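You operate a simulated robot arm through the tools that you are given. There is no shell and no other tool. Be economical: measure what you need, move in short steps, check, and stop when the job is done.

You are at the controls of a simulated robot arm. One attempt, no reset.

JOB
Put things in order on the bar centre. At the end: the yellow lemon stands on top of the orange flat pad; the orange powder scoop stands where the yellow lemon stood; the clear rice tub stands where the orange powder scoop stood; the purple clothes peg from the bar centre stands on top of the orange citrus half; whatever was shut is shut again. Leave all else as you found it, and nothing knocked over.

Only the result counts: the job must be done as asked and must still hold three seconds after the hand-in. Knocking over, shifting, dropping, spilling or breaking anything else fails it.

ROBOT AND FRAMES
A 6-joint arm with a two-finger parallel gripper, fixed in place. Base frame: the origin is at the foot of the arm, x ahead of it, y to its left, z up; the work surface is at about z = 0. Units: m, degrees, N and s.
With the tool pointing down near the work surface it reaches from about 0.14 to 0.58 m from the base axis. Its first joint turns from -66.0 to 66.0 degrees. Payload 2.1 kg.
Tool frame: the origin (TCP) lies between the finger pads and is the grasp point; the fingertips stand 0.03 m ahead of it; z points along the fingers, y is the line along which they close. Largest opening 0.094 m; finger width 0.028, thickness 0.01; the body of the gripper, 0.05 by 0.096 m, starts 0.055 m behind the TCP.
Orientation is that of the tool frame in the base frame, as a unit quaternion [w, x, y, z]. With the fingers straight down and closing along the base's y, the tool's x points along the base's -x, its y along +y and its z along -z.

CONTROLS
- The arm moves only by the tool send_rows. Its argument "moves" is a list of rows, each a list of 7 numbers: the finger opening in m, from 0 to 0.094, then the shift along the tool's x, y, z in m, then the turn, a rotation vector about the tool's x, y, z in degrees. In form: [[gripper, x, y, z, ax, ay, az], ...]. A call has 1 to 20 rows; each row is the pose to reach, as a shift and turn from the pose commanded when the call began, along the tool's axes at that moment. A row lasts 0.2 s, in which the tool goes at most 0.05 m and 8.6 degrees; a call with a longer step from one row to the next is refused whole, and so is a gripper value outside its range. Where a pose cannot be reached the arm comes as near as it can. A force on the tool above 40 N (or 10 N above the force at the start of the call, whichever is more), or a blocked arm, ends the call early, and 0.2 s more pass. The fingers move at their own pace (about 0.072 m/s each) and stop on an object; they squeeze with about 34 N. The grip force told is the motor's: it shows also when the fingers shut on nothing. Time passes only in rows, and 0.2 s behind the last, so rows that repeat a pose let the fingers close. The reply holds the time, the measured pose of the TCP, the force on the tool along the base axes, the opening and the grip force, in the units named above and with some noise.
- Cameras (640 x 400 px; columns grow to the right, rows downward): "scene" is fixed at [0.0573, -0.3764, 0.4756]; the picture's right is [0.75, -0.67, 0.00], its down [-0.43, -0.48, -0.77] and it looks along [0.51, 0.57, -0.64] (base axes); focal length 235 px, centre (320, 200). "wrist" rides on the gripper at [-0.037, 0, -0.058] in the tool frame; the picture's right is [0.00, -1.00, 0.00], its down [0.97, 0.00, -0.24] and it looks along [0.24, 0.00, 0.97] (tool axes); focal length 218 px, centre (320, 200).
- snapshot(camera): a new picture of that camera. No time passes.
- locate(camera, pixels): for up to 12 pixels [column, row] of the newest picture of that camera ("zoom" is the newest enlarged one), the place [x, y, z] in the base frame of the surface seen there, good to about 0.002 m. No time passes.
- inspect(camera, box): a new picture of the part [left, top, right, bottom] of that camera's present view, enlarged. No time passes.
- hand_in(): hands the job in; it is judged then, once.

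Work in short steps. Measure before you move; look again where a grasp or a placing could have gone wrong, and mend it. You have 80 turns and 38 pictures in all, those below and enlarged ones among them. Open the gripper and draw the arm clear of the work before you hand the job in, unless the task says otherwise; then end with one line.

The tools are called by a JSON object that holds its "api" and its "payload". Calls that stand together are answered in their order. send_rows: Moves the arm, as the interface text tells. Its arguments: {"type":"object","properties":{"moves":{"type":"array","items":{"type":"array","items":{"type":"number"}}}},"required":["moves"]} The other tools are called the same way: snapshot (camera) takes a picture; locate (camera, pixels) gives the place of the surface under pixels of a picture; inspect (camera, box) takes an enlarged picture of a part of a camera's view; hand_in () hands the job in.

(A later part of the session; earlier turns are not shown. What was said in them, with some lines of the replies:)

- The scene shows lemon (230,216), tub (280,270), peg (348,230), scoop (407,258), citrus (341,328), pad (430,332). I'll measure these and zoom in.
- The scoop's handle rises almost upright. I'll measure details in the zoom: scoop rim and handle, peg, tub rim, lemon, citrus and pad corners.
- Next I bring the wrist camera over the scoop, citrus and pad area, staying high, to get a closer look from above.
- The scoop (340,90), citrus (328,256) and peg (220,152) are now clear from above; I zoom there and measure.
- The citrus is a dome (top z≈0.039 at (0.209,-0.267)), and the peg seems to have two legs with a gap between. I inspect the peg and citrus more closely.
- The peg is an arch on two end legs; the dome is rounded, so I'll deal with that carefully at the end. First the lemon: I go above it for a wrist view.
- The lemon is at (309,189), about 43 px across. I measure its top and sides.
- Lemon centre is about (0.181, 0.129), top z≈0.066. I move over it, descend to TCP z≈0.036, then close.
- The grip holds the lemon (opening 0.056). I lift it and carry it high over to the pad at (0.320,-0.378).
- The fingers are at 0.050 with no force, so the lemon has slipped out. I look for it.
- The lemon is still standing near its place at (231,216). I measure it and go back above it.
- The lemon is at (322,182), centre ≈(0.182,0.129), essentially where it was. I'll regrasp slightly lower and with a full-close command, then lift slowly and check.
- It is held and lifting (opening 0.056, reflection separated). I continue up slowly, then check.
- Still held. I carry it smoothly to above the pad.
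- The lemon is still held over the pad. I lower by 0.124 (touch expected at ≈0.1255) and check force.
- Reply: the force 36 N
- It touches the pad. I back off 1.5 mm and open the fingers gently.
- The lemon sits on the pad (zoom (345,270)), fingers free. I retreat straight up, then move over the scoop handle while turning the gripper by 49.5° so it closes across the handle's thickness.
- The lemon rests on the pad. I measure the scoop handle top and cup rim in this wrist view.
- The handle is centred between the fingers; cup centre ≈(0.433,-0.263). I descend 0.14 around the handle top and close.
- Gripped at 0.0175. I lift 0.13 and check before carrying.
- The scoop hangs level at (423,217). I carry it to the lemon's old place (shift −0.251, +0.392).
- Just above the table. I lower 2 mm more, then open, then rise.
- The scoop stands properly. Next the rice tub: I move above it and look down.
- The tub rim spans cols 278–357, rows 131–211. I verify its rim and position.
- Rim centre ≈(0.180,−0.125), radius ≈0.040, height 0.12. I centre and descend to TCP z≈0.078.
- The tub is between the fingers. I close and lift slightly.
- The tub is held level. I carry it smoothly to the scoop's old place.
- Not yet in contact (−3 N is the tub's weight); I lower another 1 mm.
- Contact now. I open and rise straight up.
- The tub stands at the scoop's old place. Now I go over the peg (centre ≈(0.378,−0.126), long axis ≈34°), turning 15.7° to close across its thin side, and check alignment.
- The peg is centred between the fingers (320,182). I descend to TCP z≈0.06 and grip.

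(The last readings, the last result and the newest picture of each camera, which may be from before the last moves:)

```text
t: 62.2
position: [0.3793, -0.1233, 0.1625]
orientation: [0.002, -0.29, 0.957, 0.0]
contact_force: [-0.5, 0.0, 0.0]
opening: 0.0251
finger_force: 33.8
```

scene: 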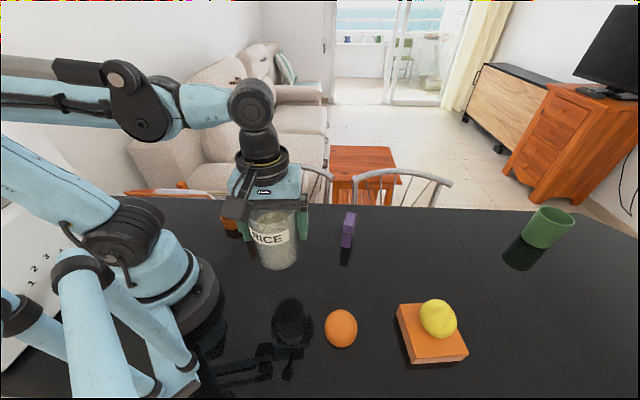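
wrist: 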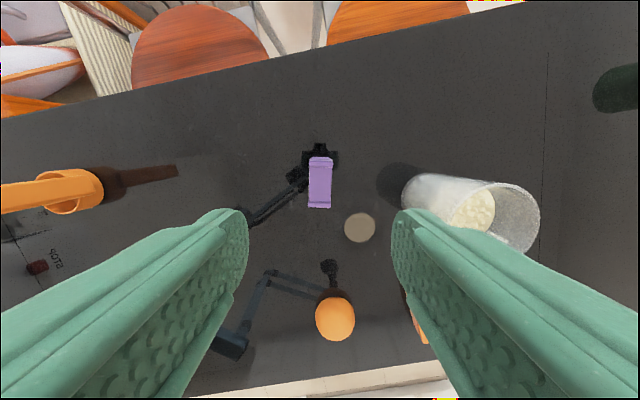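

Held (0.025). I carry it to above the citrus dome at (0.209,−0.266) and look.

{"api": "send_rows", "payload": {"moves": [[0, 0.012, -0.0015, 0, 0, 0, 0], [0, 0.04, -0.0045, 0, 0, 0, 0], [0, 0.075, -0.008, 0, 0, 0, 0], [0, 0.112, -0.0125, 0, 0, 0, 0], [0, 0.15, -0.0165, 0, 0, 0, 0], [0, 0.185, -0.0205, 0, 0, 0, 0], [0, 0.21, -0.0235, 0, 0, 0, 0], [0, 0.2214, -0.0245, 0, 0, 0, 0], [0, 0.2214, -0.0245, 0, 0, 0, 0], [0, 0.2214, -0.0245, 0, 0, 0, 0]]}}

{"api": "inspect", "payload": {"camera": "scene", "box": [290, 220, 410, 370]}}

```text
t: 64.4
position: [0.2099, -0.2666, 0.1622]
orientation: [0.0, -0.291, 0.957, 0.001]
contact_force: [0.2, 0.1, 0.3]
opening: 0.0252
finger_force: 34.1
```

```text
2.67 times, centred on (350, 295) of scene
```

zoom: 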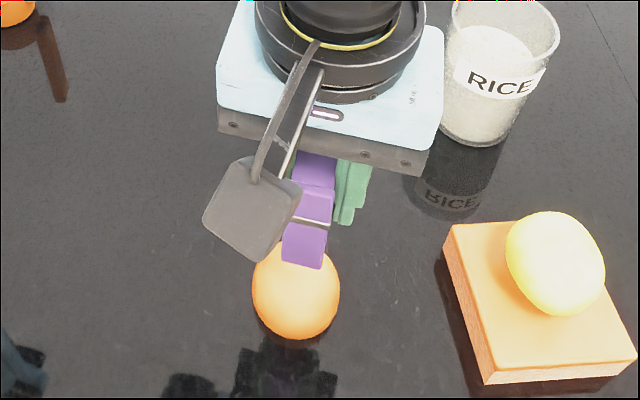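

Peg bottom is about 0.10 high, over the dome. I lower 0.060, then creep to contact.

{"api": "send_rows", "payload": {"moves": [[0, 0, 0, 0.02, 0, 0, 0], [0, 0, 0, 0.04, 0, 0, 0], [0, 0, 0, 0.055, 0, 0, 0], [0, 0, 0, 0.06, 0, 0, 0], [0, 0, 0, 0.06, 0, 0, 0]]}}

{"api": "send_rows", "payload": {"moves": [[0, 0, 0, 0.0015, 0, 0, 0], [0, 0, 0, 0.003, 0, 0, 0], [0, 0, 0, 0.003, 0, 0, 0]]}}

```text
t: 65.6
position: [0.2103, -0.2671, 0.1011]
orientation: [0.0, -0.291, 0.957, 0.0]
contact_force: [0.1, 0.2, -0.1]
opening: 0.0252
finger_force: 33.8
```

```text
t: 66.4
position: [0.2105, -0.2656, 0.098]
orientation: [0.0, -0.29, 0.957, 0.0]
contact_force: [0.1, -0.4, -0.4]
opening: 0.025
finger_force: 34.2
```

No contact yet; creeping further.

{"api": "send_rows", "payload": {"moves": [[0, 0, 0, 0.0015, 0, 0, 0], [0, 0, 0, 0.0015, 0, 0, 0]]}}

{"api": "send_rows", "payload": {"moves": [[0, 0, 0, 0.001, 0, 0, 0], [0, 0, 0, 0.001, 0, 0, 0]]}}

{"api": "send_rows", "payload": {"moves": [[0, 0, 0, 0.001, 0, 0, 0], [0, 0, 0, 0.001, 0, 0, 0]]}}

```text
t: 67.0
position: [0.2098, -0.2664, 0.0974]
orientation: [0.001, -0.291, 0.957, 0.0]
contact_force: [0.0, 1.1, 0.4]
opening: 0.0252
finger_force: 34.2
```

```text
t: 67.6
position: [0.2108, -0.2662, 0.0962]
orientation: [0.0, -0.292, 0.956, 0.001]
contact_force: [-2.4, 0.7, 12.2]
opening: 0.0249
finger_force: 34.3
```

```text
t: 68.2
position: [0.2105, -0.2661, 0.0957]
orientation: [0.002, -0.291, 0.957, 0.0]
contact_force: [-0.1, 0.8, 1.7]
opening: 0.0252
finger_force: 34.1
```

Contact occurred (12 N, then 1.7 N). I open just 4 mm so the peg stays caged and see if it stands by itself.

{"api": "send_rows", "payload": {"moves": [[0.028, 0, 0, 0, 0, 0, 0], [0.03, 0, 0, 0, 0, 0, 0], [0.03, 0, 0, 0, 0, 0, 0], [0.03, 0, 0, 0, 0, 0, 0], [0.03, 0, 0, 0, 0, 0, 0]]}}

{"api": "snapshot", "payload": {"camera": "wrist"}}

{"api": "inspect", "payload": {"camera": "scene", "box": [300, 260, 380, 360]}}

```text
t: 69.4
position: [0.2114, -0.2661, 0.0962]
orientation: [0.001, -0.291, 0.957, 0.0]
contact_force: [-0.3, 0.1, 0.0]
opening: 0.03
finger_force: 0.1
```

```text
8 pictures are left
```

wrist: 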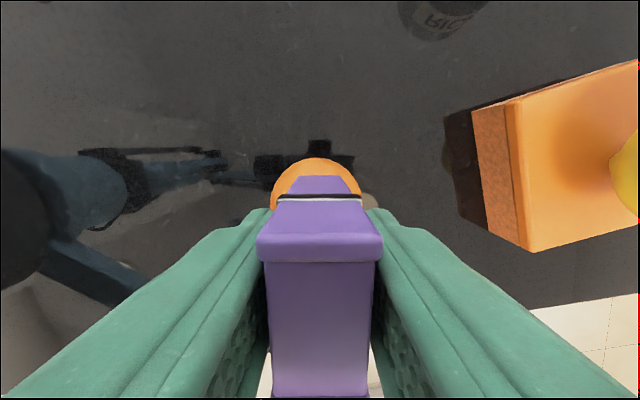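

```text
4.00 times, centred on (340, 310) of scene
```

zoom: 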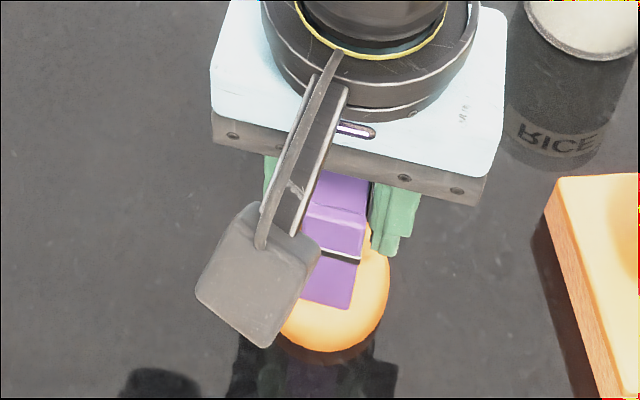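

The peg appears upright and symmetric between the fingers (cols 258–383). I open a bit further, to 0.038, and wait to see whether it leans.

{"api": "send_rows", "payload": {"moves": [[0.032, 0, 0, 0, 0, 0, 0], [0.034, 0, 0, 0, 0, 0, 0], [0.036, 0, 0, 0, 0, 0, 0], [0.038, 0, 0, 0, 0, 0, 0], [0.038, 0, 0, 0, 0, 0, 0], [0.038, 0, 0, 0, 0, 0, 0], [0.038, 0, 0, 0, 0, 0, 0], [0.038, 0, 0, 0, 0, 0, 0], [0.038, 0, 0, 0, 0, 0, 0], [0.038, 0, 0, 0, 0, 0, 0]]}}

{"api": "snapshot", "payload": {"camera": "wrist"}}

```text
t: 71.6
position: [0.2094, -0.2667, 0.0959]
orientation: [0.001, -0.291, 0.957, 0.001]
contact_force: [0.0, -0.8, -0.6]
opening: 0.0379
finger_force: 0.0
```

```text
6 pictures are left
```

wrist: 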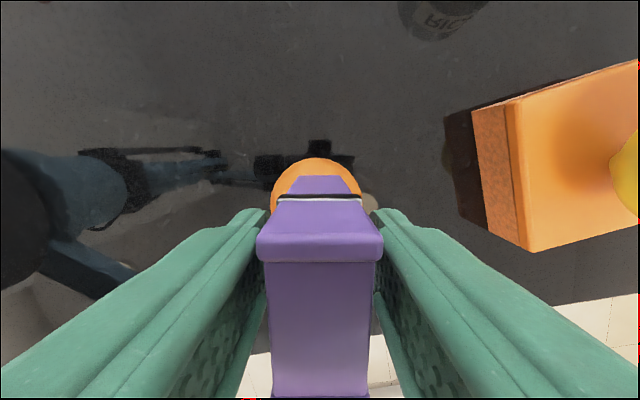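

The peg hasn't moved at all, so it stands by itself. I open gently to 0.07 and rise straight up.

{"api": "send_rows", "payload": {"moves": [[0.044, 0, 0, 0, 0, 0, 0], [0.054, 0, 0, 0, 0, 0, 0], [0.064, 0, 0, 0, 0, 0, 0], [0.07, 0, 0, 0, 0, 0, 0], [0.07, 0, 0, 0, 0, 0, 0], [0.07, 0, 0, -0.01, 0, 0, 0], [0.07, 0, 0, -0.03, 0, 0, 0], [0.07, 0, 0, -0.06, 0, 0, 0], [0.07, 0, 0, -0.1, 0, 0, 0], [0.07, 0, 0, -0.14, 0, 0, 0], [0.07, 0, 0, -0.17, 0, 0, 0], [0.07, 0, 0, -0.17, 0, 0, 0]]}}

{"api": "snapshot", "payload": {"camera": "scene"}}

```text
t: 74.2
position: [0.209, -0.2684, 0.2666]
orientation: [0.001, -0.291, 0.957, 0.0]
contact_force: [0.7, -0.1, -0.7]
opening: 0.0699
finger_force: 0.2
```

```text
5 pictures are left
```

scene: 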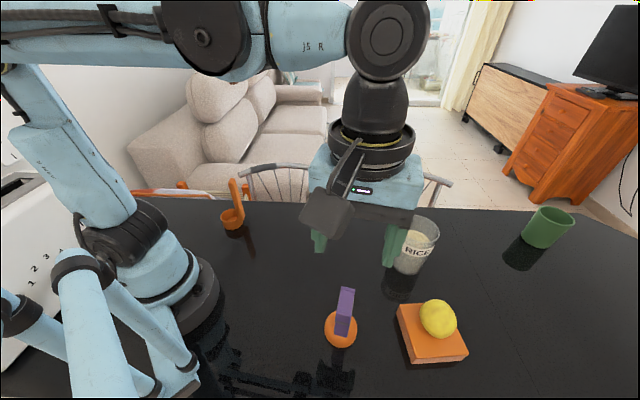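

Everything stands: peg on citrus (343,315), lemon on pad, tub and scoop placed. I draw the arm clear and do a final check.

{"api": "send_rows", "payload": {"moves": [[0.07, 0, 0, -0.03, 0, 0, 0], [0.07, -0.04, 0.02, -0.04, 0, 0, 0], [0.07, -0.08, 0.04, -0.04, 0, 0, 0], [0.07, -0.12, 0.06, -0.04, 0, 0, 0], [0.07, -0.15, 0.08, -0.04, 0, 0, 0], [0.07, -0.183, 0.094, -0.04, 0, 0, 0], [0.07, -0.183, 0.094, -0.04, 0, 0, 0], [0.07, -0.183, 0.094, -0.04, 0, 0, 0], [0.07, -0.183, 0.094, -0.04, 0, 0, 0], [0.07, -0.183, 0.094, -0.04, 0, 0, 0]]}}

{"api": "inspect", "payload": {"camera": "scene", "box": [200, 170, 500, 370]}}

{"api": "locate", "payload": {"camera": "zoom", "pixels": [[320, 200]]}}

```text
t: 76.4
position: [0.3102, -0.089, 0.3062]
orientation: [0.002, -0.29, 0.957, 0.001]
contact_force: [0.5, -0.2, -0.4]
opening: 0.0703
finger_force: 0.0
```

```text
2.00 times, centred on (350, 270) of scene
```

zoom: 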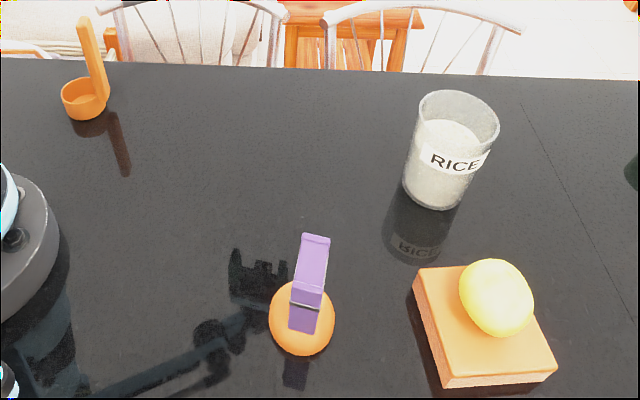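

```text
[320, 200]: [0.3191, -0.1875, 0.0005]
```

The final view shows the peg on the citrus, the lemon on the pad, the tub and scoop in place, all upright and with the arm clear. I hand in.

{"api": "hand_in", "payload": {}}

```text
The job is handed in.
```

I handed the job in. The lemon is on the orange pad, the scoop is where the lemon stood, the rice tub is where the scoop stood, and the peg stands on the citrus half; the lemon slipped from the grip once but stayed upright in its place, and I saw nothing shut that needed closing.
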